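You operate a simulated robot arm through the tools that you are given. There is no shell and no other tool.

Carry out the task below with a simulated two-armed robot. There is one attempt and no reset: what you move stays moved.

## Task
Switch the jig off, move its lamp to the PASS pocket, wipe the channel and set size M.
Fine: off first, then open the clamp; use the white pad on the cement crumbs and put it back. Set down upright: what you pick out. What is to be rubbed or washed off counts as gone when no trace of it is left.
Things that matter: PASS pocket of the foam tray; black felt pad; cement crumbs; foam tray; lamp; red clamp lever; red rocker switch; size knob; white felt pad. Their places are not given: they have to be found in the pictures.

Only the result counts: the job must be done as asked and must still hold three seconds after the hand-in. Knocking over, shifting, dropping, spilling or breaking anything else fails it.

## Robot
Two 7-joint arms with fingered hands on one trunk that stands fixed in place. Base frame: the origin is at the foot of the trunk, x ahead of it, y to its left, z up. Readings come in mm, degrees, newtons and seconds.
The left shoulder is at [99, 128, 1086], the right one opposite. Each reaches about 1156 mm from its shoulder. Payload 5 kg a hand.
Tool frame (each hand has its own): the origin (TCP) lies between the finger pads and is the grasp point; the fingertips stand 37 mm ahead of it; z points along the fingers, y is the line along which they close. The gripper opens to 124 mm; its body begins 43 mm behind the TCP. The gripper is a hand of 3 fingers: y runs from the thumb to the fingers, the wrist lies at [-21, -116, -203] in the tool frame, and closing takes about 1.5 s.
Orientation is that of the tool frame in the base frame, as [roll, pitch, yaw] about the fixed x, y, z axes, in that order (R = Rz(yaw) Ry(pitch) Rx(roll)). With the fingers straight down and the wrist toward the robot, the tool's x, y and z point along [0, 1, 0], [1, 0, 0] and [0, 0, -1] of the base frame.

## Interface
- The arms move only by the tool servo_tool. It takes "left_targets", "right_targets" or both (then of equal length, played together; a hand with none holds still); each is one flat list of numbers, 6 for each row, row after row: the shift along the base's x, y, z in mm, then the turn, a rotation vector about the base's x, y, z in degrees. In form: [dx, dy, dz, wx, wy, wz, dx, dy, dz, wx, wy, wz, ...]. A call has 1 to 20 rows; each row is the pose to reach, as a shift and turn from the pose commanded when the call began. "left_grip" and "right_grip" are, for a hand that has rows, the closure in counts, from 0 (fully open) to 255 (shut), set as the call begins (left out, the last holds). A row lasts 0.2 s, in which the tool goes at most 50 mm and 8.6 degrees; a call with a longer step from one row to the next is refused whole, and so is a gripper value outside its range. A pose out of reach is approached as far as the arm can. The call stops where the force on the tool passes 40 N (or 10 N more than at its start, if that is more) or the arm is blocked; 0.2 s more then pass. Each finger travels about 45 mm/s and halts on what it meets, pressing with about 23 N; the grip force reading is that of the motor and also rises with nothing between the fingers. The clock runs only during rows and for 0.2 s after the last one: add rows that repeat a pose to give the fingers time. The reply holds the time, the measured pose of the TCP, the force on the tool along the base axes, the opening and the grip force, in the units named above and with some noise, with the torque about the TCP (base axes, N m) and any sound that the robot's microphone picked up.
- Cameras (640 x 400 px; columns grow to the right, rows downward): "scene" is now at [268.5, -14.8, 1271]; the picture's right is [-0.17, -0.99, 0.00], its down [-0.32, 0.06, -0.95] and it looks along [0.93, -0.16, -0.32] (base axes); focal length 253 px, centre (320, 200). "left" rides on the left gripper at [-72, -104, -154] in its tool frame; the picture's right is [-0.83, -0.26, 0.49], its down [0.51, -0.72, 0.47] and it looks along [0.23, 0.64, 0.73] (tool axes); focal length 243 px, centre (320, 200). "right" rides on the right gripper at [72, -104, -154] in its tool frame; the picture's right is [-0.83, 0.26, -0.49], its down [-0.51, -0.72, 0.47] and it looks along [-0.23, 0.64, 0.73] (tool axes); focal length 243 px, centre (320, 200).
- camera(camera): a new picture of that camera. It takes no simulated time.
- move_column(by): moves the trunk up (or, below 0, down) by that many mm; the arms and the scene camera ride with it, the base frame stays. It gives what a move gives, with no picture.
- set_fingers(index, middle, thumb_bend, thumb_turn, hand): sets how far each is bent, from 0 (flat) to 1 (curled in); at 0.3 the hand is open as for a grip, at 0.7 the pads meet at the TCP. One left out holds its place. A second passes; each finger stops where it meets its share of the squeeze, and holds until it gets a number again. A gripper value or a shape takes the hand back. It gives what a move gives, with no picture; readings hold the bend of each and the force on the fingers (four entries, about 0 where the hand has none), thumb and palm. thumb_turn goes from beside the hand (0) to across from the fingers (1), as for a grip.
- preshape(shape, hand): the hand has 3 fingers and takes this shape, open, in about a second: jaw (thumb against the fingers, like two jaws); tri (thumb and two fingers); tip (a fingertip pinch); poke (one finger out to press); point (the index stretched); flat (the hand flat); cup (the hand cupped); fist (a fist). The gripper value then closes the fingers along that shape, each until it touches; the sizes above hold for jaw. It gives what a move gives, with no picture.
- aim_head(pan, tilt): turns the head with the scene camera to pan (to the left, within 80 degrees either way) and tilt (down, from -29 to 69), counted from straight ahead of the robot (the tilt from the chest, where the trunk bows). It gives what a move gives.
- measure_at(camera, pixels): for up to 12 pixels [column, row] of the newest picture of that camera ("zoom" is the newest enlarged one), the place [x, y, z] in the base frame of the surface seen there, good to about 2 mm. It takes no simulated time.
- inspect(camera, box): a new picture of the part [left, top, right, bottom] of that camera's present view, enlarged. It takes no simulated time.
- finish_job(): hands the job in; it is judged then, once.

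Unless the task says otherwise, let go and move clear before handing in.

The tools are called after "Call:" by a JSON object that holds its "name" and its "arguments". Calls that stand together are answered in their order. servo_tool: Moves the arms, as the interface text tells. Its arguments: {"type":"object","properties":{"left_targets":{"type":"array","items":{"type":"number"}},"left_grip":{"type":"number"},"right_targets":{"type":"array","items":{"type":"number"}},"right_grip":{"type":"number"}},"required":[]} The other tools are called the same way: move_column (by) moves the trunk up or down; preshape (shape, hand) gives the hand a shape; set_fingers (index, middle, thumb_bend, thumb_turn, hand) moves the fingers one by one; aim_head (pan, tilt) turns the head that bears the scene camera; camera (camera) takes a picture; measure_at (camera, pixels) gives the place of the surface under pixels of a picture; inspect (camera, box) takes an enlarged picture of a part of a camera's view; finish_job () hands the job in.

At the start:

```text
time: 0.0
left_eef_pos: [672.5, 195.9, 1220.3]
left_orientation: [180.0, 0.0, 90.0]
left_wrist_force: [0.0, -0.8, 0.1]
left_torque: [0.02, 0.01, 0.02]
left_gripper_width: 123.8
left_grip_force: 0.0
left_shape: jaw
left_bend: [0.3, 0.3, 0.3, 0.98]
left_finger forces: [0.1, 0.1, 0.0, 0.0, 0.1, 0.0]
right_eef_pos: [636.9, -353.4, 1246.9]
right_orientation: [-180.0, 0.0, 90.0]
right_wrist_force: [0.6, 0.2, -0.8]
right_torque: [0.01, -0.02, -0.01]
right_gripper_width: 123.5
right_grip_force: 0.0
right_shape: jaw
right_bend: [0.3, 0.3, 0.3, 0.98]
right_finger forces: [0.0, 0.1, 0.0, 0.1, 0.0, 0.0]
trunk travel left (down, up): [-275.0, 288.0]
head pan, tilt (commanded): [-9.8, 19.0]
```

scene: 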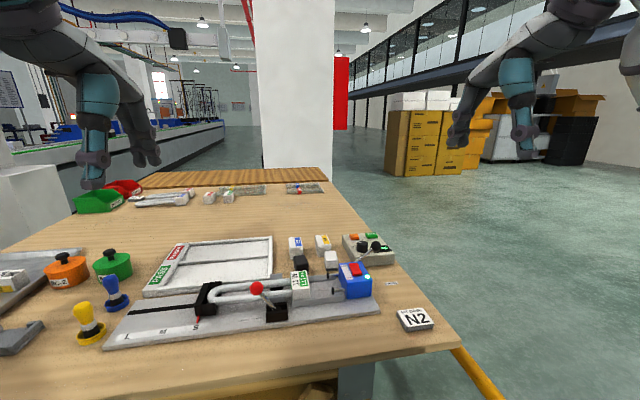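
right: 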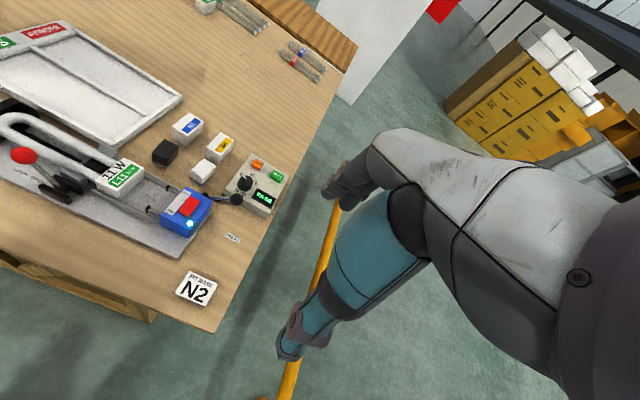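
left: 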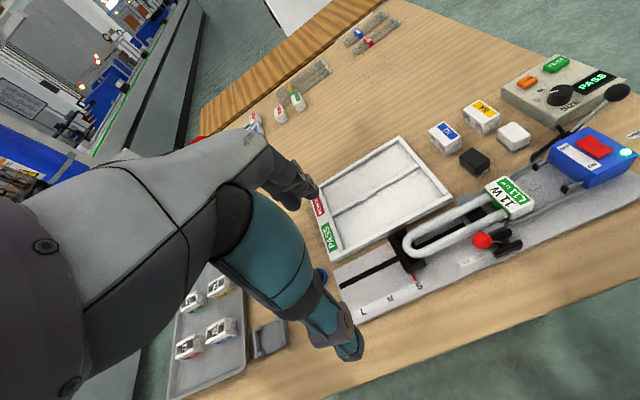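

The pictures show a jig on the table with a blue switch box (scene ~355,278), a U-shaped lamp held by a clamp with red knob (257,288), a tray, felt pads and a size knob box. I'll look closer at these first.

Call:
{"name": "inspect", "arguments": {"camera": "scene", "box": [90, 220, 410, 360]}}

Call:
{"name": "inspect", "arguments": {"camera": "left", "box": [320, 50, 640, 330]}}

Call:
{"name": "inspect", "arguments": {"camera": "right", "box": [0, 20, 320, 320]}}

```text
2.00 times, centred on (250, 290) of scene
```

zoom: 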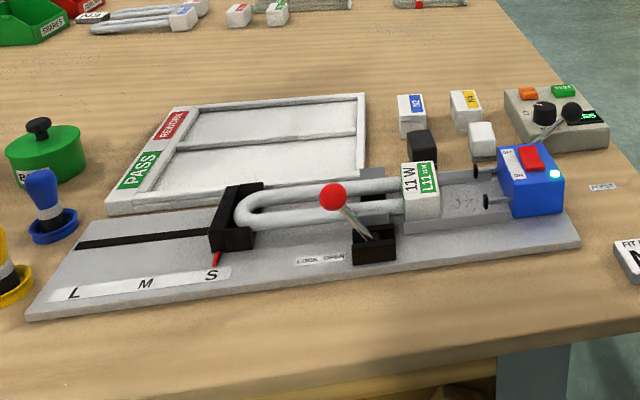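

```text
1.43 times, centred on (480, 190) of left
```

zoom: 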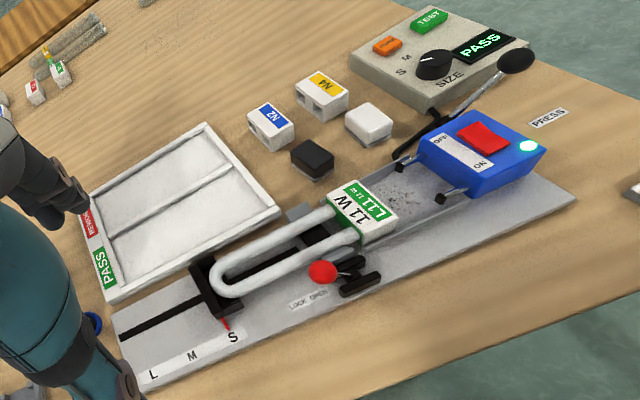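

```text
1.33 times, centred on (160, 170) of right
```

zoom: 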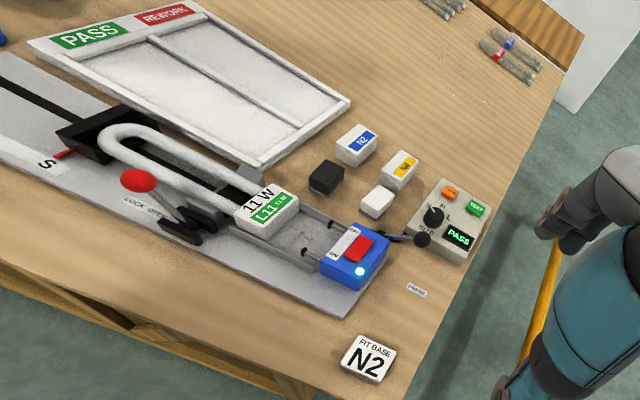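

The jig lies left-right with the lamp (L11 11W) in it, blue switch box at the right end, crumbs in the channel between. I'll aim the head down at it for closer pictures.

Call:
{"name": "aim_head", "arguments": {"pan": -5, "tilt": 45}}

Call:
{"name": "camera", "arguments": {"camera": "scene"}}

```text
time: 0.9
left_eef_pos: [672.3, 196.2, 1220.6]
left_orientation: [-180.0, 0.0, 90.0]
left_wrist_force: [-0.2, 0.1, -0.7]
left_torque: [-0.03, 0.02, -0.02]
left_gripper_width: 123.8
left_grip_force: 0.1
left_shape: jaw
left_bend: [0.3, 0.3, 0.3, 0.98]
left_finger forces: [0.1, 0.1, 0.1, 0.0, 0.0, 0.0]
right_eef_pos: [637.8, -354.9, 1246.7]
right_orientation: [-180.0, 0.0, 90.0]
right_wrist_force: [-0.8, 0.4, 0.5]
right_torque: [-0.02, -0.01, -0.01]
right_gripper_width: 123.7
right_grip_force: 0.0
right_shape: jaw
right_bend: [0.3, 0.3, 0.3, 0.98]
right_finger forces: [0.0, 0.0, 0.0, 0.0, 0.0, 0.0]
trunk travel left (down, up): [-275.0, 288.0]
head pan, tilt (commanded): [-5.0, 45.0]
```

```text
taken
```

scene: 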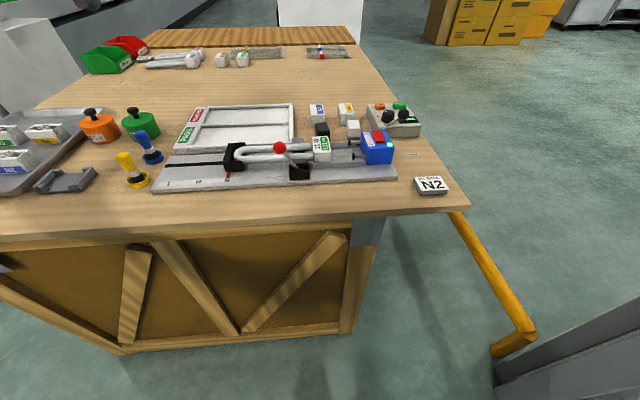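

The jig is now at about (290,160) in the scene view. I'll enlarge it and measure its parts.

Call:
{"name": "inspect", "arguments": {"camera": "scene", "box": [220, 90, 440, 200]}}

Call:
{"name": "inspect", "arguments": {"camera": "scene", "box": [140, 90, 340, 200]}}

Call:
{"name": "inspect", "arguments": {"camera": "scene", "box": [300, 95, 440, 175]}}

```text
2.91 times, centred on (330, 145) of scene
```

zoom: 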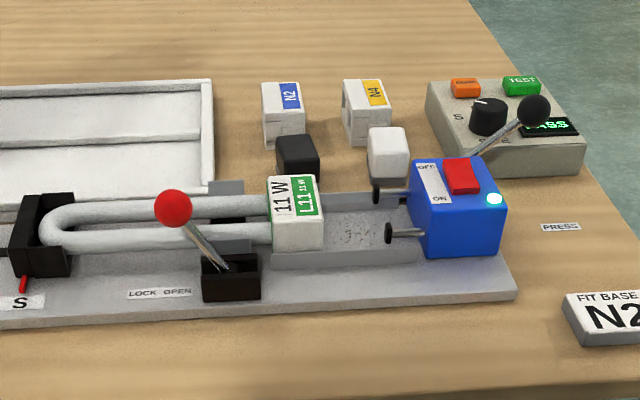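

```text
3.20 times, centred on (240, 145) of scene
```

zoom: 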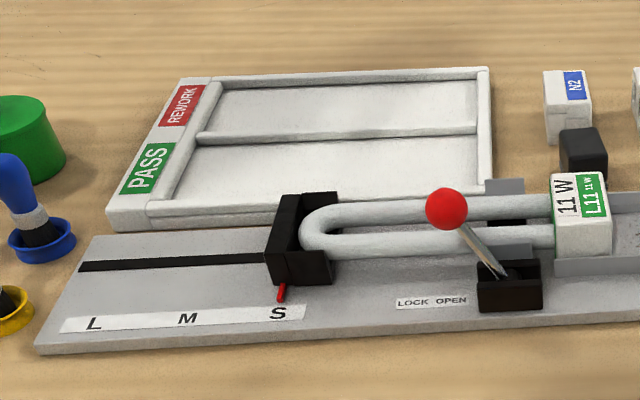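

```text
4.57 times, centred on (370, 135) of scene
```

zoom: 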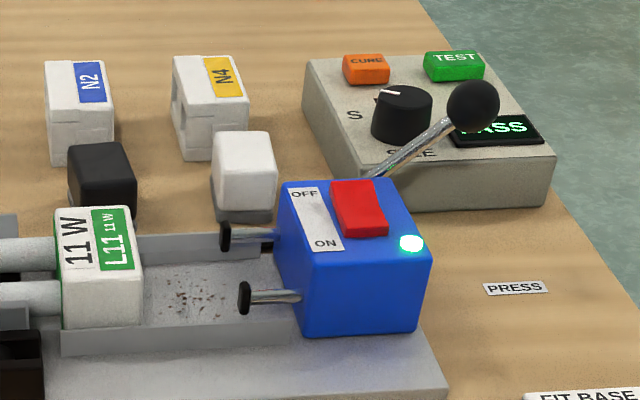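

The rocker has OFF at its far end and ON at the near end with the lamp lit at (411,242). I'll measure the key points of this enlarged picture.

Call:
{"name": "measure_at", "arguments": {"camera": "zoom", "pixels": [[350, 187], [365, 230], [358, 208], [410, 243], [300, 188], [300, 325], [415, 325], [425, 255], [240, 145], [245, 195], [215, 140], [275, 175]]}}

Call:
{"name": "measure_at", "arguments": {"camera": "zoom", "pixels": [[400, 98], [400, 125], [378, 98], [430, 100], [475, 105], [354, 115], [430, 152], [320, 70], [545, 170], [100, 160], [100, 210], [180, 300]]}}

Call:
{"name": "measure_at", "arguments": {"camera": "zoom", "pixels": [[70, 225], [125, 215], [135, 265], [70, 270], [95, 300], [225, 235], [243, 298], [270, 240], [290, 296], [200, 250], [150, 330], [180, 270]]}}

```text
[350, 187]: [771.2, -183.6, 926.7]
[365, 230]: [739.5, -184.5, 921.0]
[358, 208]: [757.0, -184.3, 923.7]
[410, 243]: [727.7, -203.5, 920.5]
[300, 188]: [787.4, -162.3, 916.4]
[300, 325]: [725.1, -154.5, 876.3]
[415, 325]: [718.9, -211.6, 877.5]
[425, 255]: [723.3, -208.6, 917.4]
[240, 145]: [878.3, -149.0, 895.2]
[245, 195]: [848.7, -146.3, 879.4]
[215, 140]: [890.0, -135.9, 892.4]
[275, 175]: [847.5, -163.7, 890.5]
```

```text
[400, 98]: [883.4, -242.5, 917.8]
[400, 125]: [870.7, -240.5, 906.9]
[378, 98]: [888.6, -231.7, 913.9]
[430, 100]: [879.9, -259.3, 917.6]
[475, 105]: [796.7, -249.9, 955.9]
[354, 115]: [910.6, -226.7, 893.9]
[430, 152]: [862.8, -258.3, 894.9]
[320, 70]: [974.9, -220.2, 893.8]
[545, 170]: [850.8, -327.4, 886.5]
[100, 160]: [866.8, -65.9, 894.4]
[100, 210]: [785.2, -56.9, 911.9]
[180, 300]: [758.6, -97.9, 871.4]
```

```text
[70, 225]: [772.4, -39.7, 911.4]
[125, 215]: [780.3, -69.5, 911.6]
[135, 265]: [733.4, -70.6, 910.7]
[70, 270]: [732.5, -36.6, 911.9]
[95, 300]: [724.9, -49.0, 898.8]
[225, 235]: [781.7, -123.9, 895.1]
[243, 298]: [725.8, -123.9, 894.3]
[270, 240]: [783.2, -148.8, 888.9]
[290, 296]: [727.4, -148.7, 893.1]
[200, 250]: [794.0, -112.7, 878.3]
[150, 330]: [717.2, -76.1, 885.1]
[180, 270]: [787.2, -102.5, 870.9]
```

I'll take tighter enlarged pictures of the knob box, the clamp, the tube end and the tray with the left and scene cameras.

Call:
{"name": "inspect", "arguments": {"camera": "left", "box": [490, 40, 640, 130]}}

Call:
{"name": "inspect", "arguments": {"camera": "left", "box": [370, 170, 550, 290]}}

Call:
{"name": "inspect", "arguments": {"camera": "right", "box": [140, 100, 290, 250]}}

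Call:
{"name": "inspect", "arguments": {"camera": "left", "box": [480, 110, 640, 220]}}

```text
4.27 times, centred on (565, 85) of left
```

zoom: 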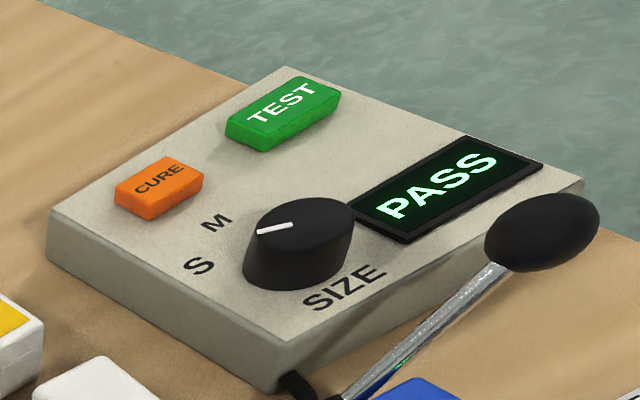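

```text
3.33 times, centred on (460, 230) of left
```

zoom: 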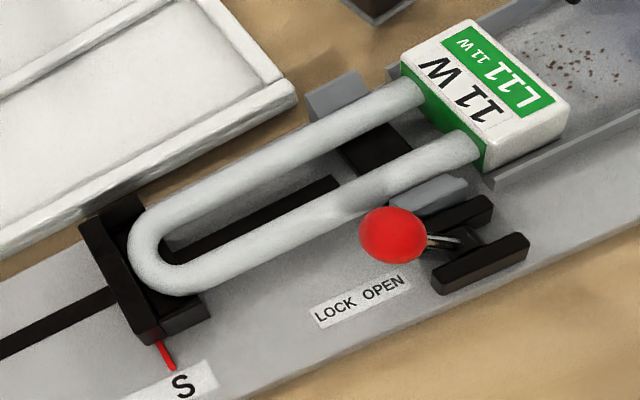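

```text
2.67 times, centred on (215, 175) of right
```

zoom: 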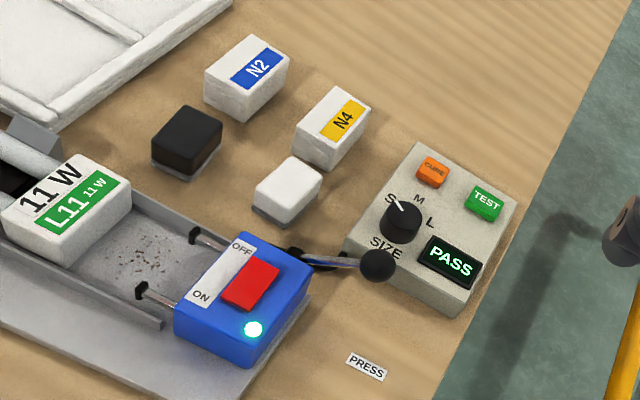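

```text
3.64 times, centred on (560, 165) of left
```

zoom: 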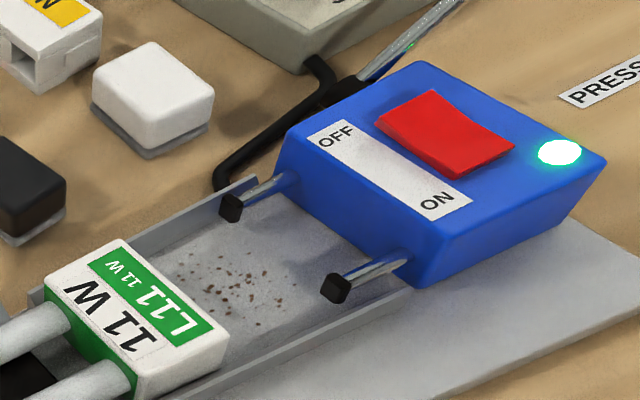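

The knob mark points at S, with M and L clockwise beyond it. I'll measure the knob, letters and jig parts from these same enlarged views.

Call:
{"name": "inspect", "arguments": {"camera": "left", "box": [490, 40, 640, 130]}}

Call:
{"name": "measure_at", "arguments": {"camera": "zoom", "pixels": [[198, 265], [216, 223], [260, 230], [292, 225], [310, 228], [340, 210], [270, 215], [300, 250], [295, 280], [345, 288], [50, 215], [270, 370]]}}

Call:
{"name": "inspect", "arguments": {"camera": "left", "box": [370, 170, 550, 290]}}

Call:
{"name": "measure_at", "arguments": {"camera": "zoom", "pixels": [[385, 225], [410, 92], [470, 145], [190, 190], [250, 250], [160, 280], [130, 230], [165, 330], [340, 100], [420, 195], [445, 240], [500, 255]]}}

Call:
{"name": "measure_at", "arguments": {"camera": "zoom", "pixels": [[85, 230], [130, 205], [180, 318], [360, 305], [390, 283], [480, 130], [410, 60], [565, 105], [490, 145], [470, 25], [455, 175], [300, 190]]}}

Call:
{"name": "inspect", "arguments": {"camera": "left", "box": [480, 110, 640, 220]}}

Call:
{"name": "measure_at", "arguments": {"camera": "zoom", "pixels": [[430, 95], [505, 145], [385, 122], [455, 175], [150, 90], [100, 80], [152, 50], [210, 95], [150, 150], [240, 285], [230, 205], [335, 287]]}}

```text
4.27 times, centred on (565, 85) of left
```

zoom: 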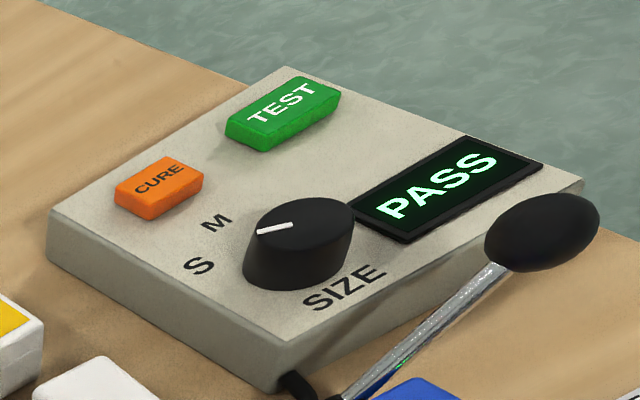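

```text
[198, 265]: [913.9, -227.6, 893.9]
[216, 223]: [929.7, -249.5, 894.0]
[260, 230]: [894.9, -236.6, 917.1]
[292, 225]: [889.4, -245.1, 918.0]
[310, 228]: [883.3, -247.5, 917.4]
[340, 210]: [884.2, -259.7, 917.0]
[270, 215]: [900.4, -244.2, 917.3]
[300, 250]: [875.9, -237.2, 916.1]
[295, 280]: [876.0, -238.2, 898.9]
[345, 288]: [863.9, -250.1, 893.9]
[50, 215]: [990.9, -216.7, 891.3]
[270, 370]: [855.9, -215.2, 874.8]
```

```text
3.33 times, centred on (460, 230) of left
```

zoom: 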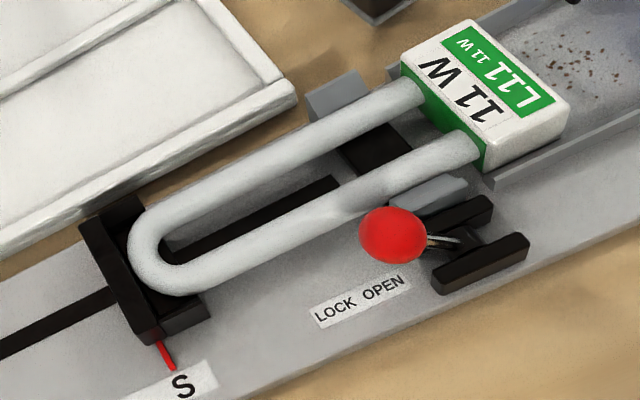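

```text
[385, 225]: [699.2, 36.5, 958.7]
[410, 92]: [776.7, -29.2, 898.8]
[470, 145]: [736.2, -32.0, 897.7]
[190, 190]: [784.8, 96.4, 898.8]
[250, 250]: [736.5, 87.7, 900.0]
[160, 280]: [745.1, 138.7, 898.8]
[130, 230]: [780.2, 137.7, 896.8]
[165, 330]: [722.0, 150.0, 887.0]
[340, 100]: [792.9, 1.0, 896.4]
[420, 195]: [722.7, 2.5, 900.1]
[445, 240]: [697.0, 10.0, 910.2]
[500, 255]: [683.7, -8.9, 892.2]
```

```text
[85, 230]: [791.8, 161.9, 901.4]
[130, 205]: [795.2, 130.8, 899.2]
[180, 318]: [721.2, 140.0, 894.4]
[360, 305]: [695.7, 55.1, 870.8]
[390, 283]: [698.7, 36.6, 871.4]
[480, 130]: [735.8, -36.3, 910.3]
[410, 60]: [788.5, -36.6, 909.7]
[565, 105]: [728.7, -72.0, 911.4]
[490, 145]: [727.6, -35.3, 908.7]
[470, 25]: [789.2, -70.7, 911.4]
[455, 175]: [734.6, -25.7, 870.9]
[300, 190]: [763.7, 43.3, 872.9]
```

```text
3.64 times, centred on (560, 165) of left
```

zoom: 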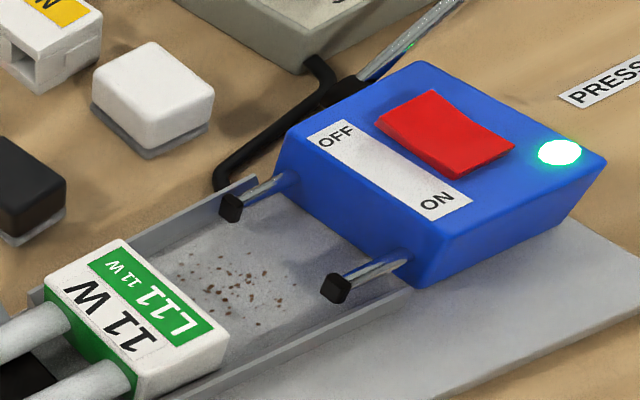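

```text
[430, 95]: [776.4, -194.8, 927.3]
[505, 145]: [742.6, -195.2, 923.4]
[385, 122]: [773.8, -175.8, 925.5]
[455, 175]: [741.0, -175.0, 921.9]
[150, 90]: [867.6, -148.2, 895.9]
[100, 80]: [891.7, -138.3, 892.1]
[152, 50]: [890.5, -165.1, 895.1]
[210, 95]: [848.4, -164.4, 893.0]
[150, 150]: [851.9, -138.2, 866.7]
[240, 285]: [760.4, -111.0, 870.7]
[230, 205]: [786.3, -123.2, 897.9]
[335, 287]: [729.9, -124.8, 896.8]
```

The lamp base spans x 727–789, y −35…−72, top z 911; the tube end reaches y≈140. Next I'll measure the tray pockets and look around for the table height.

Call:
{"name": "inspect", "arguments": {"camera": "scene", "box": [160, 90, 320, 190]}}

Call:
{"name": "measure_at", "arguments": {"camera": "scene", "pixels": [[203, 107], [292, 104], [292, 122], [292, 141], [178, 148], [190, 130], [240, 128], [240, 142], [200, 138], [285, 138], [240, 112], [350, 215]]}}

Call:
{"name": "inspect", "arguments": {"camera": "left", "box": [300, 130, 480, 270]}}

```text
4.00 times, centred on (240, 140) of scene
```

zoom: 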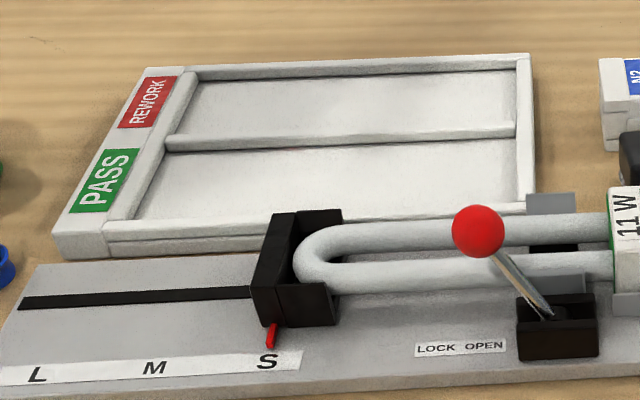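

```text
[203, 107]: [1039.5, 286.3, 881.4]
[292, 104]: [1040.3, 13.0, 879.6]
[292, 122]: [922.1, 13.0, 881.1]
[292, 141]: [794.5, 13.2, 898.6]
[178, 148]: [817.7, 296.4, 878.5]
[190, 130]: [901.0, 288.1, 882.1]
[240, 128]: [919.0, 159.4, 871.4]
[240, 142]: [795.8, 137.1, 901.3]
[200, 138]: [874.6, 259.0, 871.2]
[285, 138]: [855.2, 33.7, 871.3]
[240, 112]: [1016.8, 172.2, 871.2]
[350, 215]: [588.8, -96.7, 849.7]
```

```text
2.86 times, centred on (390, 200) of left
```

zoom: 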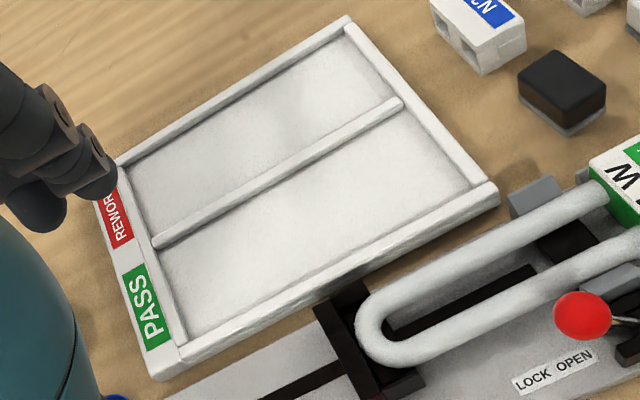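

The PASS pocket is the near one, floor z≈871 and rim z≈881. I'll measure its inner edges on this last enlarged picture.

Call:
{"name": "measure_at", "arguments": {"camera": "zoom", "pixels": [[190, 335], [470, 188], [395, 118], [165, 250], [330, 262], [340, 256], [280, 180], [285, 187], [430, 150], [440, 145], [178, 300], [345, 275]]}}

Call:
{"name": "measure_at", "arguments": {"camera": "zoom", "pixels": [[315, 215], [250, 290], [420, 200], [497, 190], [475, 160], [150, 230], [355, 300], [385, 320], [370, 380], [410, 375], [325, 320], [540, 200]]}}

```text
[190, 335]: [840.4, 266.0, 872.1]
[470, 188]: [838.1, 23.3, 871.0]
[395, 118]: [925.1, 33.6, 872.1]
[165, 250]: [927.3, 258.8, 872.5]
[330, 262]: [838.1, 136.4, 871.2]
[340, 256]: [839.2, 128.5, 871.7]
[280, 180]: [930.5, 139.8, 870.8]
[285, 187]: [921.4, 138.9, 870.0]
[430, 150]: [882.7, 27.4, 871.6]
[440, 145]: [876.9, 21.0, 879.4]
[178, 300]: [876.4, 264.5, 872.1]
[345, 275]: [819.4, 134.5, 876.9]
```

```text
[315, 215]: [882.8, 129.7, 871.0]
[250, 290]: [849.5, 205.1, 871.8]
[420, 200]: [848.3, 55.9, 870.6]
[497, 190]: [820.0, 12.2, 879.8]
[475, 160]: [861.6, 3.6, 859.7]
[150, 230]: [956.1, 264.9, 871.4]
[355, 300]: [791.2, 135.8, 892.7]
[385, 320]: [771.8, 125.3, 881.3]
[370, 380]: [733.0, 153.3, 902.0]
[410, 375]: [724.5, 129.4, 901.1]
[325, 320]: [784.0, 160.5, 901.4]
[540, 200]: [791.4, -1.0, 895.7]
```

The PASS pocket's inside is about x 837–931, y 22–268. Now I'll put the right hand in the poke shape and look at it to find its fingertip.

Call:
{"name": "preshape", "arguments": {"shape": "poke", "hand": "right"}}

Call:
{"name": "aim_head", "arguments": {"pan": -35, "tilt": 10}}

Call:
{"name": "camera", "arguments": {"camera": "scene"}}

Call:
{"name": "camera", "arguments": {"camera": "right"}}

```text
time: 1.8
left_eef_pos: [673.7, 196.7, 1218.8]
left_orientation: [-180.0, 0.0, 90.0]
left_wrist_force: [0.1, 0.1, 0.1]
left_torque: [0.02, -0.01, 0.0]
left_gripper_width: 123.7
left_grip_force: 0.1
left_shape: jaw
left_bend: [0.3, 0.3, 0.3, 0.98]
left_finger forces: [0.0, 0.1, 0.0, 0.0, 0.1, 0.0]
right_eef_pos: [636.7, -354.6, 1246.7]
right_orientation: [179.9, 0.0, 90.0]
right_wrist_force: [-0.6, 0.3, -0.6]
right_torque: [0.0, -0.01, 0.02]
right_gripper_width: 0.1
right_grip_force: 0.1
right_shape: poke
right_bend: [0.7, 0.7, 1.0, 1.0]
right_finger forces: [0.1, 0.0, 0.0, 0.0, 0.0, 0.0]
trunk travel left (down, up): [-275.0, 288.0]
head pan, tilt (commanded): [-5.0, 45.0]
```

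```text
time: 2.8
left_eef_pos: [672.0, 198.1, 1221.2]
left_orientation: [180.0, 0.0, 90.0]
left_wrist_force: [-0.1, 1.1, -0.5]
left_torque: [0.0, -0.03, 0.01]
left_gripper_width: 123.8
left_grip_force: 0.1
left_shape: jaw
left_bend: [0.3, 0.3, 0.3, 0.98]
left_finger forces: [0.0, 0.1, 0.0, 0.0, 0.1, 0.0]
right_eef_pos: [637.2, -354.1, 1246.8]
right_orientation: [180.0, 0.0, 90.1]
right_wrist_force: [-0.6, 0.8, -0.4]
right_torque: [-0.01, -0.01, -0.01]
right_gripper_width: 0.0
right_grip_force: 0.0
right_shape: poke
right_bend: [0.7, 0.7, 1.0, 1.0]
right_finger forces: [0.0, 0.0, 0.0, 0.0, 0.0, 0.0]
trunk travel left (down, up): [-275.0, 288.0]
head pan, tilt (commanded): [-35.0, 10.0]
```

```text
taken
```

scene: 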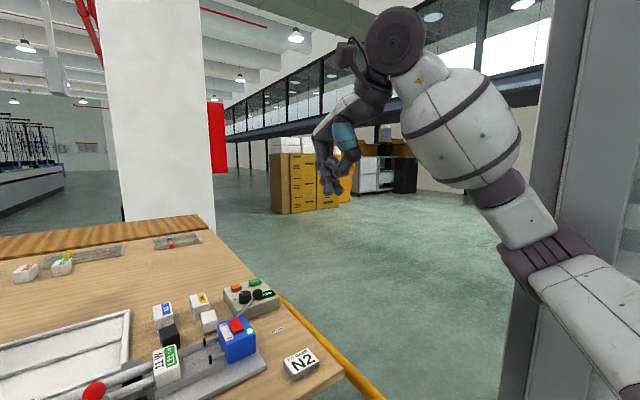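

```text
taken
```

right: 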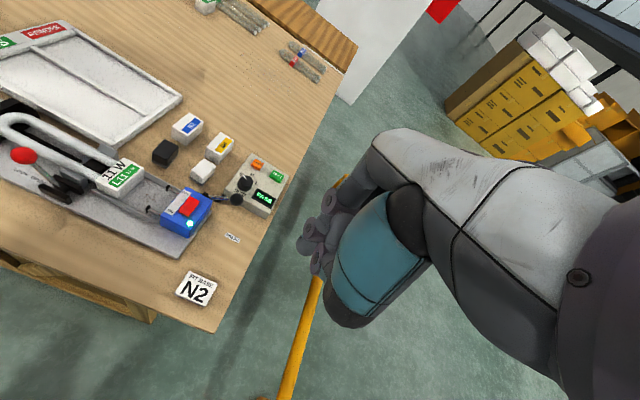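

Call:
{"name": "inspect", "arguments": {"camera": "scene", "box": [280, 70, 440, 220]}}

Call:
{"name": "inspect", "arguments": {"camera": "right", "box": [260, 110, 460, 350]}}

```text
2.67 times, centred on (360, 145) of scene
```

zoom: 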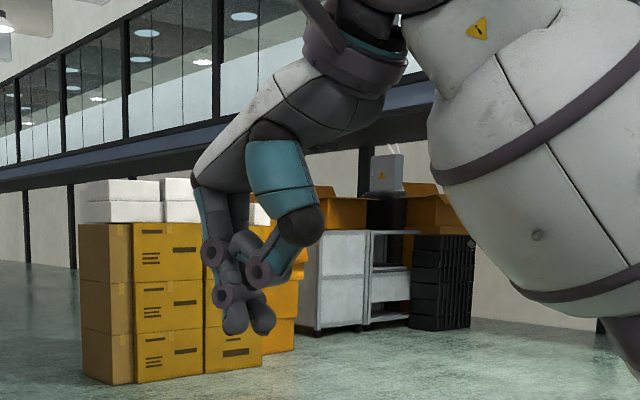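

```text
1.67 times, centred on (360, 230) of right
```

zoom: 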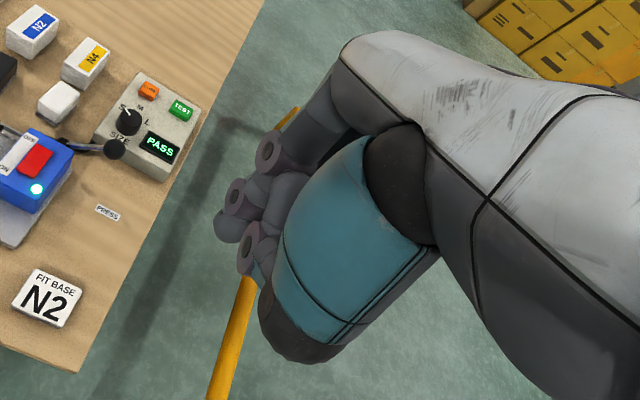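

The poke shape puts both fingers at bend 0.7 with tips at zoom (250,320). I'll compare with the point shape.

Call:
{"name": "preshape", "arguments": {"shape": "point", "hand": "right"}}

Call:
{"name": "inspect", "arguments": {"camera": "scene", "box": [280, 70, 440, 220]}}

Call:
{"name": "inspect", "arguments": {"camera": "right", "box": [260, 110, 460, 350]}}

```text
time: 3.7
left_eef_pos: [672.9, 196.8, 1220.2]
left_orientation: [180.0, 0.0, 90.0]
left_wrist_force: [0.0, 0.1, -0.3]
left_torque: [-0.02, 0.02, -0.01]
left_gripper_width: 123.7
left_grip_force: 0.0
left_shape: jaw
left_bend: [0.3, 0.3, 0.3, 0.98]
left_finger forces: [0.0, 0.0, 0.0, 0.1, 0.0, 0.1]
right_eef_pos: [637.0, -353.6, 1246.9]
right_orientation: [179.9, 0.0, 90.0]
right_wrist_force: [-0.5, -0.3, -0.3]
right_torque: [0.01, 0.01, 0.02]
right_gripper_width: 0.2
right_grip_force: 0.1
right_shape: point
right_bend: [0.19, 1.0, 0.99, 0.87]
right_finger forces: [0.0, 0.0, 0.0, 0.0, 0.0, 0.0]
trunk travel left (down, up): [-275.0, 288.0]
head pan, tilt (commanded): [-35.0, 10.0]
```

```text
2.67 times, centred on (360, 145) of scene
```

zoom: 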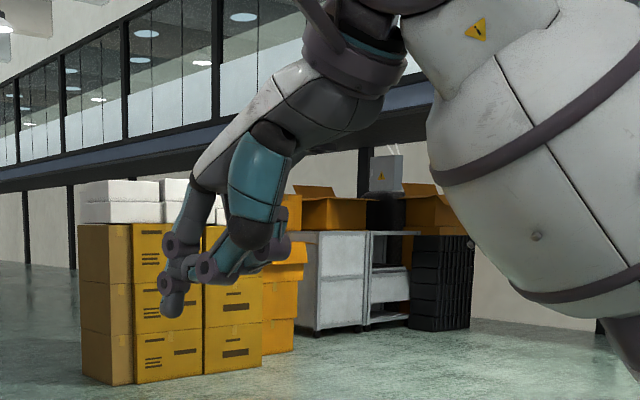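

```text
1.67 times, centred on (360, 230) of right
```

zoom: 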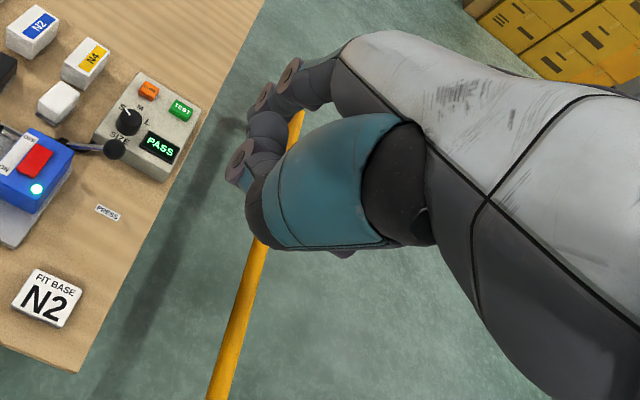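

In the point shape one finger stands out alone with its tip at about (172,308). I'll measure that tip.

Call:
{"name": "inspect", "arguments": {"camera": "scene", "box": [310, 130, 370, 200]}}

Call:
{"name": "measure_at", "arguments": {"camera": "scene", "pixels": [[345, 186], [346, 183], [344, 178], [342, 165], [352, 170], [358, 170], [367, 165], [382, 163]]}}

```text
5.71 times, centred on (340, 165) of scene
```

zoom: 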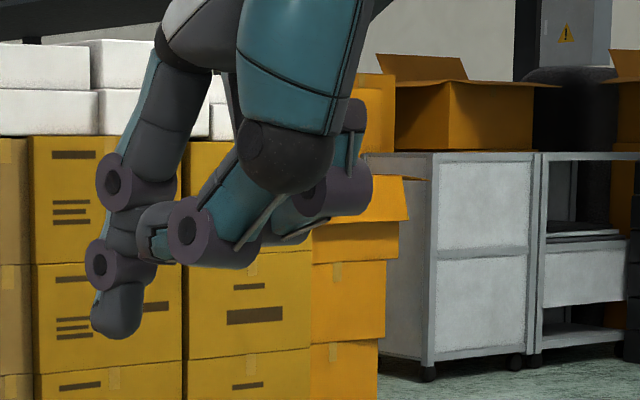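

```text
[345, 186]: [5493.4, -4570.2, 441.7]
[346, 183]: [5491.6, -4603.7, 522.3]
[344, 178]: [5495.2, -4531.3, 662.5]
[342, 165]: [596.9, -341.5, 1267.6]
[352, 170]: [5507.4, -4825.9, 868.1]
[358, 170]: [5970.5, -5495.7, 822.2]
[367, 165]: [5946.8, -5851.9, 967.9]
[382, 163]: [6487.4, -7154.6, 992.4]
```

Call:
{"name": "measure_at", "arguments": {"camera": "zoom", "pixels": [[118, 330], [118, 300], [105, 265], [115, 185], [190, 225], [335, 190], [280, 160], [150, 245], [180, 120]]}}

```text
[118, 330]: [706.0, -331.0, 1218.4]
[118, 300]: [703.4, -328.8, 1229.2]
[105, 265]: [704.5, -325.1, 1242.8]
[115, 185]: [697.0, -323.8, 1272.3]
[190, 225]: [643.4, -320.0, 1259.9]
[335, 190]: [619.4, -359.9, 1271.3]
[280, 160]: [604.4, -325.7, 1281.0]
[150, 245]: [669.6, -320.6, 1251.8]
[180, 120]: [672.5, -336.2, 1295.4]
```

The fingertip stands about (+72, +22, −33) from the TCP. I'll turn the head back to the jig and bring the right hand above the rocker, tip at about z 1067.

Call:
{"name": "aim_head", "arguments": {"pan": -12, "tilt": 38}}

Call:
{"name": "servo_tool", "arguments": {"right_targets": [10, 25, -25, 0, 0, 0, 20, 49, -49, 0, 0, 0, 30, 74, -74, 0, 0, 0, 40, 98, -98, 0, 0, 0, 50, 123, -123, 0, 0, 0, 59, 147, -147, 0, 0, 0, 59, 147, -147, 0, 0, 0]}}

Call:
{"name": "camera", "arguments": {"camera": "scene"}}

Call:
{"name": "camera", "arguments": {"camera": "right"}}

Call:
{"name": "camera", "arguments": {"camera": "left"}}

```text
time: 4.6
left_eef_pos: [671.7, 198.1, 1219.9]
left_orientation: [-180.0, 0.0, 90.0]
left_wrist_force: [-0.6, 1.0, 0.5]
left_torque: [0.0, 0.04, 0.0]
left_gripper_width: 123.8
left_grip_force: 0.0
left_shape: jaw
left_bend: [0.3, 0.3, 0.3, 0.98]
left_finger forces: [0.0, 0.0, 0.1, 0.0, 0.1, 0.1]
right_eef_pos: [637.6, -354.4, 1245.4]
right_orientation: [179.9, 0.0, 89.9]
right_wrist_force: [-0.5, -0.2, -0.3]
right_torque: [0.0, -0.01, -0.01]
right_gripper_width: 0.0
right_grip_force: 0.1
right_shape: point
right_bend: [0.19, 1.0, 0.99, 0.87]
right_finger forces: [0.1, 0.0, 0.0, 0.0, 0.1, 0.0]
trunk travel left (down, up): [-275.0, 288.0]
head pan, tilt (commanded): [-12.0, 38.0]
```

```text
time: 6.2
left_eef_pos: [671.2, 197.2, 1221.0]
left_orientation: [180.0, -0.1, 90.0]
left_wrist_force: [-0.2, 0.2, -0.7]
left_torque: [0.01, -0.03, 0.01]
left_gripper_width: 124.0
left_grip_force: 0.0
left_shape: jaw
left_bend: [0.3, 0.3, 0.3, 0.98]
left_finger forces: [0.0, 0.0, 0.0, 0.0, 0.0, 0.1]
right_eef_pos: [694.9, -206.3, 1101.4]
right_orientation: [180.0, 0.1, 90.1]
right_wrist_force: [0.3, 0.2, -0.6]
right_torque: [0.01, -0.01, -0.01]
right_gripper_width: 0.0
right_grip_force: 0.0
right_shape: point
right_bend: [0.19, 1.0, 0.99, 0.87]
right_finger forces: [0.1, 0.1, 0.0, 0.0, 0.1, 0.0]
trunk travel left (down, up): [-275.0, 288.0]
head pan, tilt (commanded): [-12.0, 38.0]
```

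```text
taken
```

scene: 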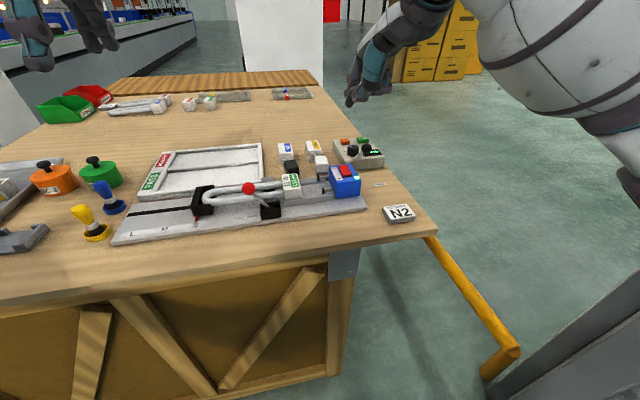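

```text
taken
```

right: 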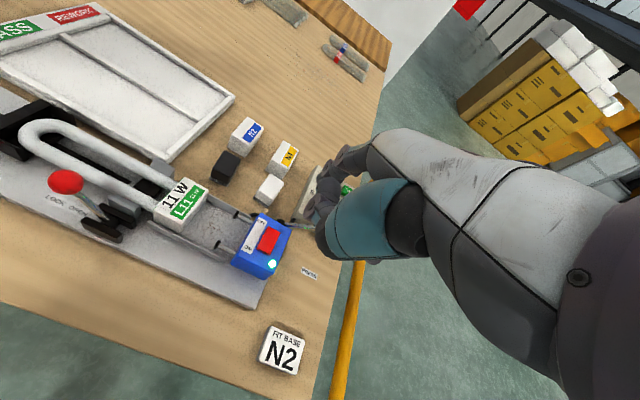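

```text
taken
```

left: 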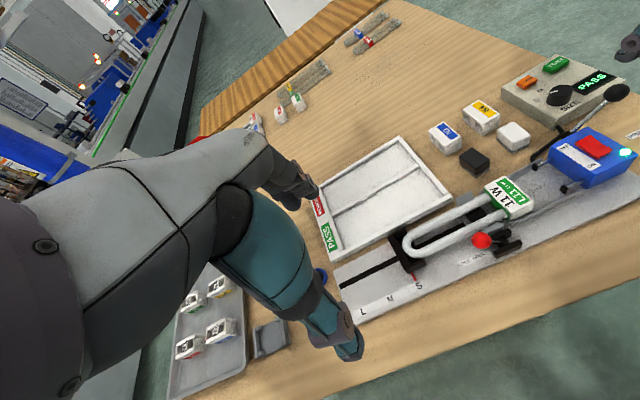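

The hand hangs at scene (365,85). I'll measure the fingertip here again.

Call:
{"name": "inspect", "arguments": {"camera": "scene", "box": [320, 40, 420, 120]}}

```text
5.00 times, centred on (370, 80) of scene
```

zoom: 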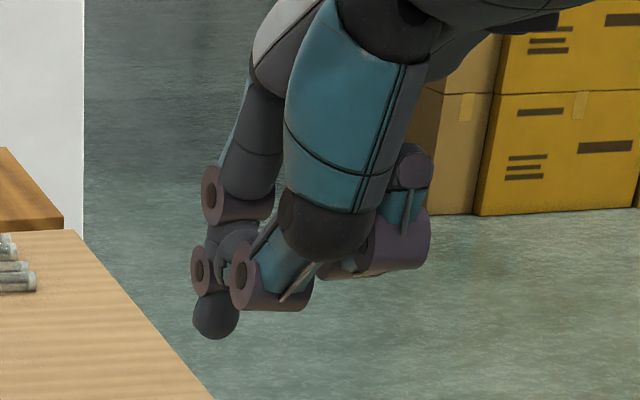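

Call:
{"name": "measure_at", "arguments": {"camera": "zoom", "pixels": [[213, 332], [213, 318], [197, 315], [234, 315], [215, 300], [240, 285], [208, 195], [400, 240], [380, 268], [410, 170], [330, 230], [215, 265]]}}

```text
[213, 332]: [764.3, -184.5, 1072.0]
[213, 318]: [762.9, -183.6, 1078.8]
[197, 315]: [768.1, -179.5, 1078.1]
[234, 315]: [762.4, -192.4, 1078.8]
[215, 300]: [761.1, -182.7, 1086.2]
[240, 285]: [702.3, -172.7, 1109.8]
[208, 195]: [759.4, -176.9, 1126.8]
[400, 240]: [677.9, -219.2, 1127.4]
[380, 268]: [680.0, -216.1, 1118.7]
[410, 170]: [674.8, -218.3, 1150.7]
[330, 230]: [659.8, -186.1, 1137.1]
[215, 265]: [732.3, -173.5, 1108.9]
```

The tip's centre is at about (770, −186), lowest z≈1069, right over the OFF end of the rocker. I'll go down 118 mm and check.

Call:
{"name": "servo_tool", "arguments": {"right_targets": [0, 0, -35, 0, 0, 0, 0, 0, -70, 0, 0, 0, 0, 0, -100, 0, 0, 0, 0, 0, -118, 0, 0, 0, 0, 0, -118, 0, 0, 0]}}

Call:
{"name": "inspect", "arguments": {"camera": "scene", "box": [290, 110, 420, 210]}}

Call:
{"name": "inspect", "arguments": {"camera": "left", "box": [480, 60, 640, 220]}}

```text
time: 7.4
left_eef_pos: [671.8, 196.7, 1220.6]
left_orientation: [180.0, 0.1, 90.0]
left_wrist_force: [0.4, -0.1, 0.9]
left_torque: [-0.03, 0.02, 0.0]
left_gripper_width: 123.5
left_grip_force: 0.0
left_shape: jaw
left_bend: [0.3, 0.3, 0.3, 0.98]
left_finger forces: [0.0, 0.1, 0.0, 0.1, 0.0, 0.0]
right_eef_pos: [694.9, -206.8, 982.1]
right_orientation: [-179.9, 0.0, 90.0]
right_wrist_force: [-0.5, 0.6, 0.6]
right_torque: [0.0, 0.01, 0.01]
right_gripper_width: 0.0
right_grip_force: 0.0
right_shape: point
right_bend: [0.19, 1.0, 1.0, 0.87]
right_finger forces: [0.0, 0.1, 0.0, 0.0, 0.1, 0.1]
trunk travel left (down, up): [-275.0, 288.0]
head pan, tilt (commanded): [-12.0, 38.0]
```

```text
4.00 times, centred on (355, 160) of scene
```

zoom: 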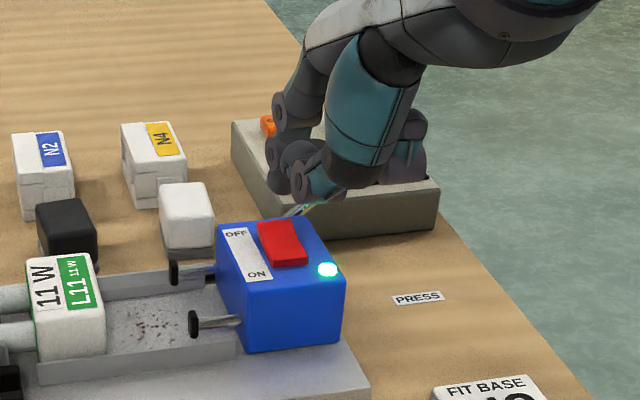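

```text
2.50 times, centred on (560, 140) of left
```

zoom: 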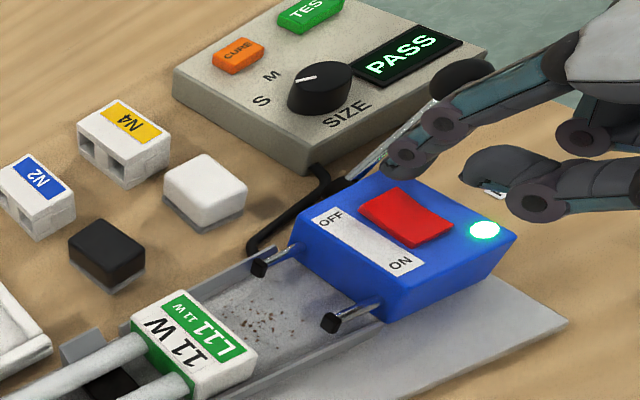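

The tip hovers over the OFF end; I'll measure the tip and the lever rod close by before pressing.

Call:
{"name": "measure_at", "arguments": {"camera": "zoom", "pixels": [[400, 172], [405, 158], [390, 163], [430, 158], [372, 160], [360, 172], [440, 125], [460, 85], [345, 185], [395, 200], [530, 205], [490, 165]]}}

```text
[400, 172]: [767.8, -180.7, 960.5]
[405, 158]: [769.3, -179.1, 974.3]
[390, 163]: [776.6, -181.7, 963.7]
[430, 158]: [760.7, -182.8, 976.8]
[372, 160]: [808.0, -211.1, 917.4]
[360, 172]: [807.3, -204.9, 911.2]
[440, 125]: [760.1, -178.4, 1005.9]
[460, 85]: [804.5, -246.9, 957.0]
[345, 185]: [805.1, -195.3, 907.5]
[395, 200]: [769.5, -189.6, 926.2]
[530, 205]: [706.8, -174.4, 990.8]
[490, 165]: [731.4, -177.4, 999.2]
```

The rod passes at x≈807, clear of the tip (x≤780). I'll press down in small steps.

Call:
{"name": "servo_tool", "arguments": {"right_targets": [0, 0, -10, 0, 0, 0, 0, 0, -18, 0, 0, 0, 0, 0, -24, 0, 0, 0, 0, 0, -27, 0, 0, 0, 0, 0, -29, 0, 0, 0, 0, 0, -31, 0, 0, 0]}}

Call:
{"name": "inspect", "arguments": {"camera": "left", "box": [480, 60, 640, 220]}}

```text
time: 8.8
left_eef_pos: [670.2, 197.1, 1221.4]
left_orientation: [-180.0, 0.0, 90.1]
left_wrist_force: [0.1, -0.1, 0.3]
left_torque: [-0.06, 0.0, 0.03]
left_gripper_width: 123.8
left_grip_force: 0.0
left_shape: jaw
left_bend: [0.3, 0.3, 0.3, 0.98]
left_finger forces: [0.1, 0.1, 0.0, 0.0, 0.0, 0.0]
right_eef_pos: [694.5, -207.6, 952.6]
right_orientation: [179.7, 0.0, 90.0]
right_wrist_force: [-3.5, -0.9, 13.7]
right_torque: [0.22, -1.01, -0.03]
right_gripper_width: 0.2
right_grip_force: 0.1
right_shape: point
right_bend: [0.18, 1.0, 1.0, 0.87]
right_finger forces: [13.4, 0.0, 0.0, 0.0, 0.0, 0.1]
trunk travel left (down, up): [-275.0, 288.0]
head pan, tilt (commanded): [-12.0, 38.0]
```

```text
2.50 times, centred on (560, 140) of left
```

zoom: 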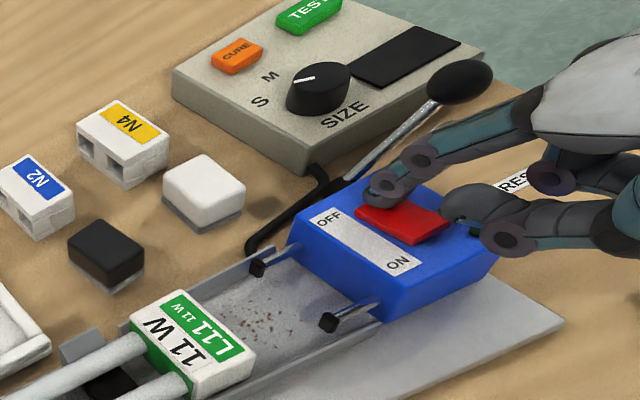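

The PASS display went dark while I pressed with 14 N, so the rocker has tipped. I'll lift straight up and check that it stays off.

Call:
{"name": "servo_tool", "arguments": {"right_targets": [0, 0, 30, 0, 0, 0, 0, 0, 70, 0, 0, 0, 0, 0, 110, 0, 0, 0, 0, 0, 150, 0, 0, 0]}}

Call:
{"name": "inspect", "arguments": {"camera": "left", "box": [480, 60, 640, 220]}}

Call:
{"name": "inspect", "arguments": {"camera": "scene", "box": [220, 120, 400, 230]}}

```text
time: 9.8
left_eef_pos: [670.2, 198.6, 1221.3]
left_orientation: [-180.0, 0.2, 90.0]
left_wrist_force: [-0.2, 0.9, 0.9]
left_torque: [0.0, -0.06, 0.02]
left_gripper_width: 124.1
left_grip_force: 0.0
left_shape: jaw
left_bend: [0.3, 0.3, 0.3, 0.98]
left_finger forces: [0.0, 0.0, 0.1, 0.0, 0.0, 0.0]
right_eef_pos: [696.6, -206.5, 1100.0]
right_orientation: [-180.0, 0.2, 90.0]
right_wrist_force: [-0.4, 0.2, 0.0]
right_torque: [-0.03, 0.0, 0.02]
right_gripper_width: 0.0
right_grip_force: 0.1
right_shape: point
right_bend: [0.19, 1.0, 1.0, 0.87]
right_finger forces: [0.0, 0.1, 0.0, 0.1, 0.0, 0.1]
trunk travel left (down, up): [-275.0, 288.0]
head pan, tilt (commanded): [-12.0, 38.0]
```

```text
2.50 times, centred on (560, 140) of left
```

zoom: 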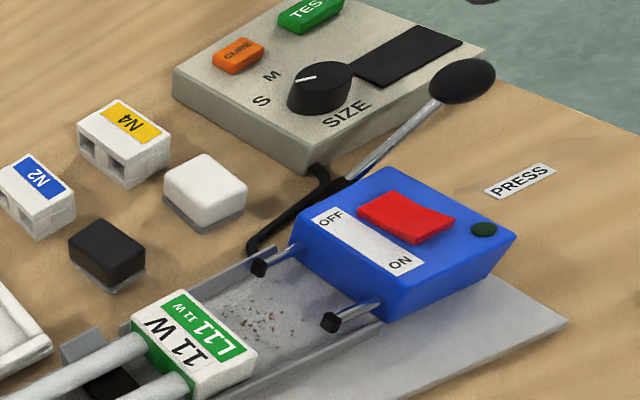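

```text
3.56 times, centred on (310, 175) of scene
```

zoom: 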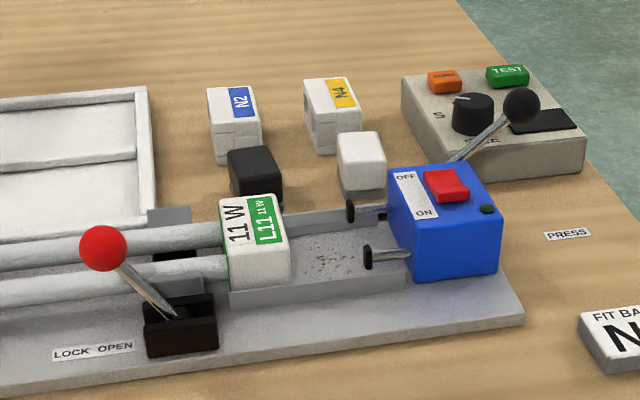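

The indicator is dark and the rocker's OFF end is down. Next I'll pull the right hand back and shape the left hand to point, to push the red lever from LOCK towards OPEN.

Call:
{"name": "servo_tool", "arguments": {"right_targets": [-15, -35, 20, 0, 0, 0, -30, -70, 40, 0, 0, 0, -45, -105, 60, 0, 0, 0, -60, -140, 80, 0, 0, 0]}}

Call:
{"name": "preshape", "arguments": {"shape": "point", "hand": "left"}}

Call:
{"name": "servo_tool", "arguments": {"left_targets": [-7, -10, -30, 0, 0, 0, -14, -20, -60, 0, 0, 0, -21, -30, -90, 0, 0, 0, -28, -40, -120, 0, 0, 0, -28, -40, -120, 0, 0, 0]}}

Call:
{"name": "camera", "arguments": {"camera": "scene"}}

```text
time: 10.8
left_eef_pos: [673.6, 201.6, 1220.2]
left_orientation: [-179.9, 0.2, 90.0]
left_wrist_force: [-1.0, -0.4, 0.6]
left_torque: [0.04, -0.06, 0.03]
left_gripper_width: 123.7
left_grip_force: 0.1
left_shape: jaw
left_bend: [0.3, 0.3, 0.3, 0.98]
left_finger forces: [0.0, 0.0, 0.0, 0.0, 0.1, 0.0]
right_eef_pos: [637.4, -342.1, 1180.6]
right_orientation: [180.0, 0.2, 90.2]
right_wrist_force: [-0.8, -0.3, 0.2]
right_torque: [-0.04, -0.02, -0.04]
right_gripper_width: 0.0
right_grip_force: 0.1
right_shape: point
right_bend: [0.19, 1.0, 1.0, 0.87]
right_finger forces: [0.0, 0.0, 0.1, 0.0, 0.0, 0.0]
trunk travel left (down, up): [-275.0, 288.0]
head pan, tilt (commanded): [-12.0, 38.0]
```

```text
time: 11.7
left_eef_pos: [674.2, 201.7, 1219.4]
left_orientation: [-179.9, 0.2, 90.0]
left_wrist_force: [-0.7, -0.5, 0.2]
left_torque: [0.03, 0.01, -0.02]
left_gripper_width: 119.0
left_grip_force: 0.0
left_shape: point
left_bend: [0.19, 1.0, 0.99, 0.87]
left_finger forces: [0.0, 0.1, 0.1, 0.1, 0.0, 0.0]
right_eef_pos: [637.5, -343.7, 1180.0]
right_orientation: [-179.8, 0.2, 90.0]
right_wrist_force: [0.1, 1.1, 0.0]
right_torque: [0.03, -0.01, 0.02]
right_gripper_width: 0.1
right_grip_force: 0.1
right_shape: point
right_bend: [0.19, 1.0, 1.0, 0.87]
right_finger forces: [0.0, 0.1, 0.0, 0.1, 0.0, 0.0]
trunk travel left (down, up): [-275.0, 288.0]
head pan, tilt (commanded): [-12.0, 38.0]
```

```text
time: 12.9
left_eef_pos: [645.6, 162.2, 1097.5]
left_orientation: [-179.9, 0.1, 89.9]
left_wrist_force: [-0.1, 1.1, 0.8]
left_torque: [0.0, -0.01, 0.0]
left_gripper_width: 118.9
left_grip_force: 0.0
left_shape: point
left_bend: [0.19, 1.0, 1.0, 0.87]
left_finger forces: [0.1, 0.0, 0.0, 0.0, 0.0, 0.1]
right_eef_pos: [636.1, -341.9, 1180.1]
right_orientation: [180.0, 0.2, 89.9]
right_wrist_force: [-0.8, 0.0, -1.2]
right_torque: [-0.02, -0.01, 0.05]
right_gripper_width: 0.0
right_grip_force: 0.0
right_shape: point
right_bend: [0.19, 1.0, 1.0, 0.87]
right_finger forces: [0.0, 0.0, 0.0, 0.0, 0.0, 0.1]
trunk travel left (down, up): [-275.0, 288.0]
head pan, tilt (commanded): [-12.0, 38.0]
```

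```text
taken
```

scene: 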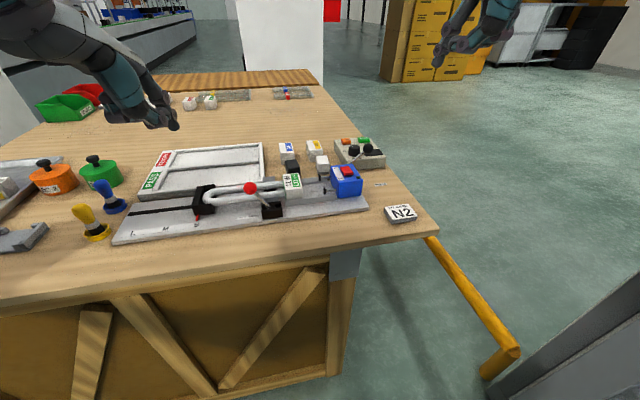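

The left hand's pointing tip is near scene (172,124). I'll zoom in and measure it together with the lever ball and pivot.

Call:
{"name": "inspect", "arguments": {"camera": "scene", "box": [100, 60, 300, 230]}}

Call:
{"name": "measure_at", "arguments": {"camera": "scene", "pixels": [[174, 128], [173, 124], [160, 125], [250, 187], [247, 189], [253, 189], [250, 192], [268, 206], [272, 211], [281, 211], [262, 211]]}}

```text
2.35 times, centred on (200, 145) of scene
```

zoom: 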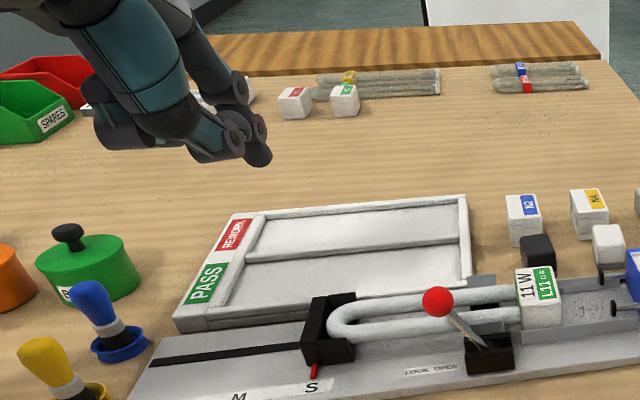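

```text
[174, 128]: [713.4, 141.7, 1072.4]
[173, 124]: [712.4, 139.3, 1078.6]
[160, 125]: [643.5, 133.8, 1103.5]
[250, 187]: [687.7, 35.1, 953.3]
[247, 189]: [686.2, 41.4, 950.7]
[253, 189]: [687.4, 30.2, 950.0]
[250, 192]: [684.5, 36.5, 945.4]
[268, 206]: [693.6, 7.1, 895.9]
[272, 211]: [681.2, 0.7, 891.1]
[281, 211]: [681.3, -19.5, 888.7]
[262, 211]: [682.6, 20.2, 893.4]
```

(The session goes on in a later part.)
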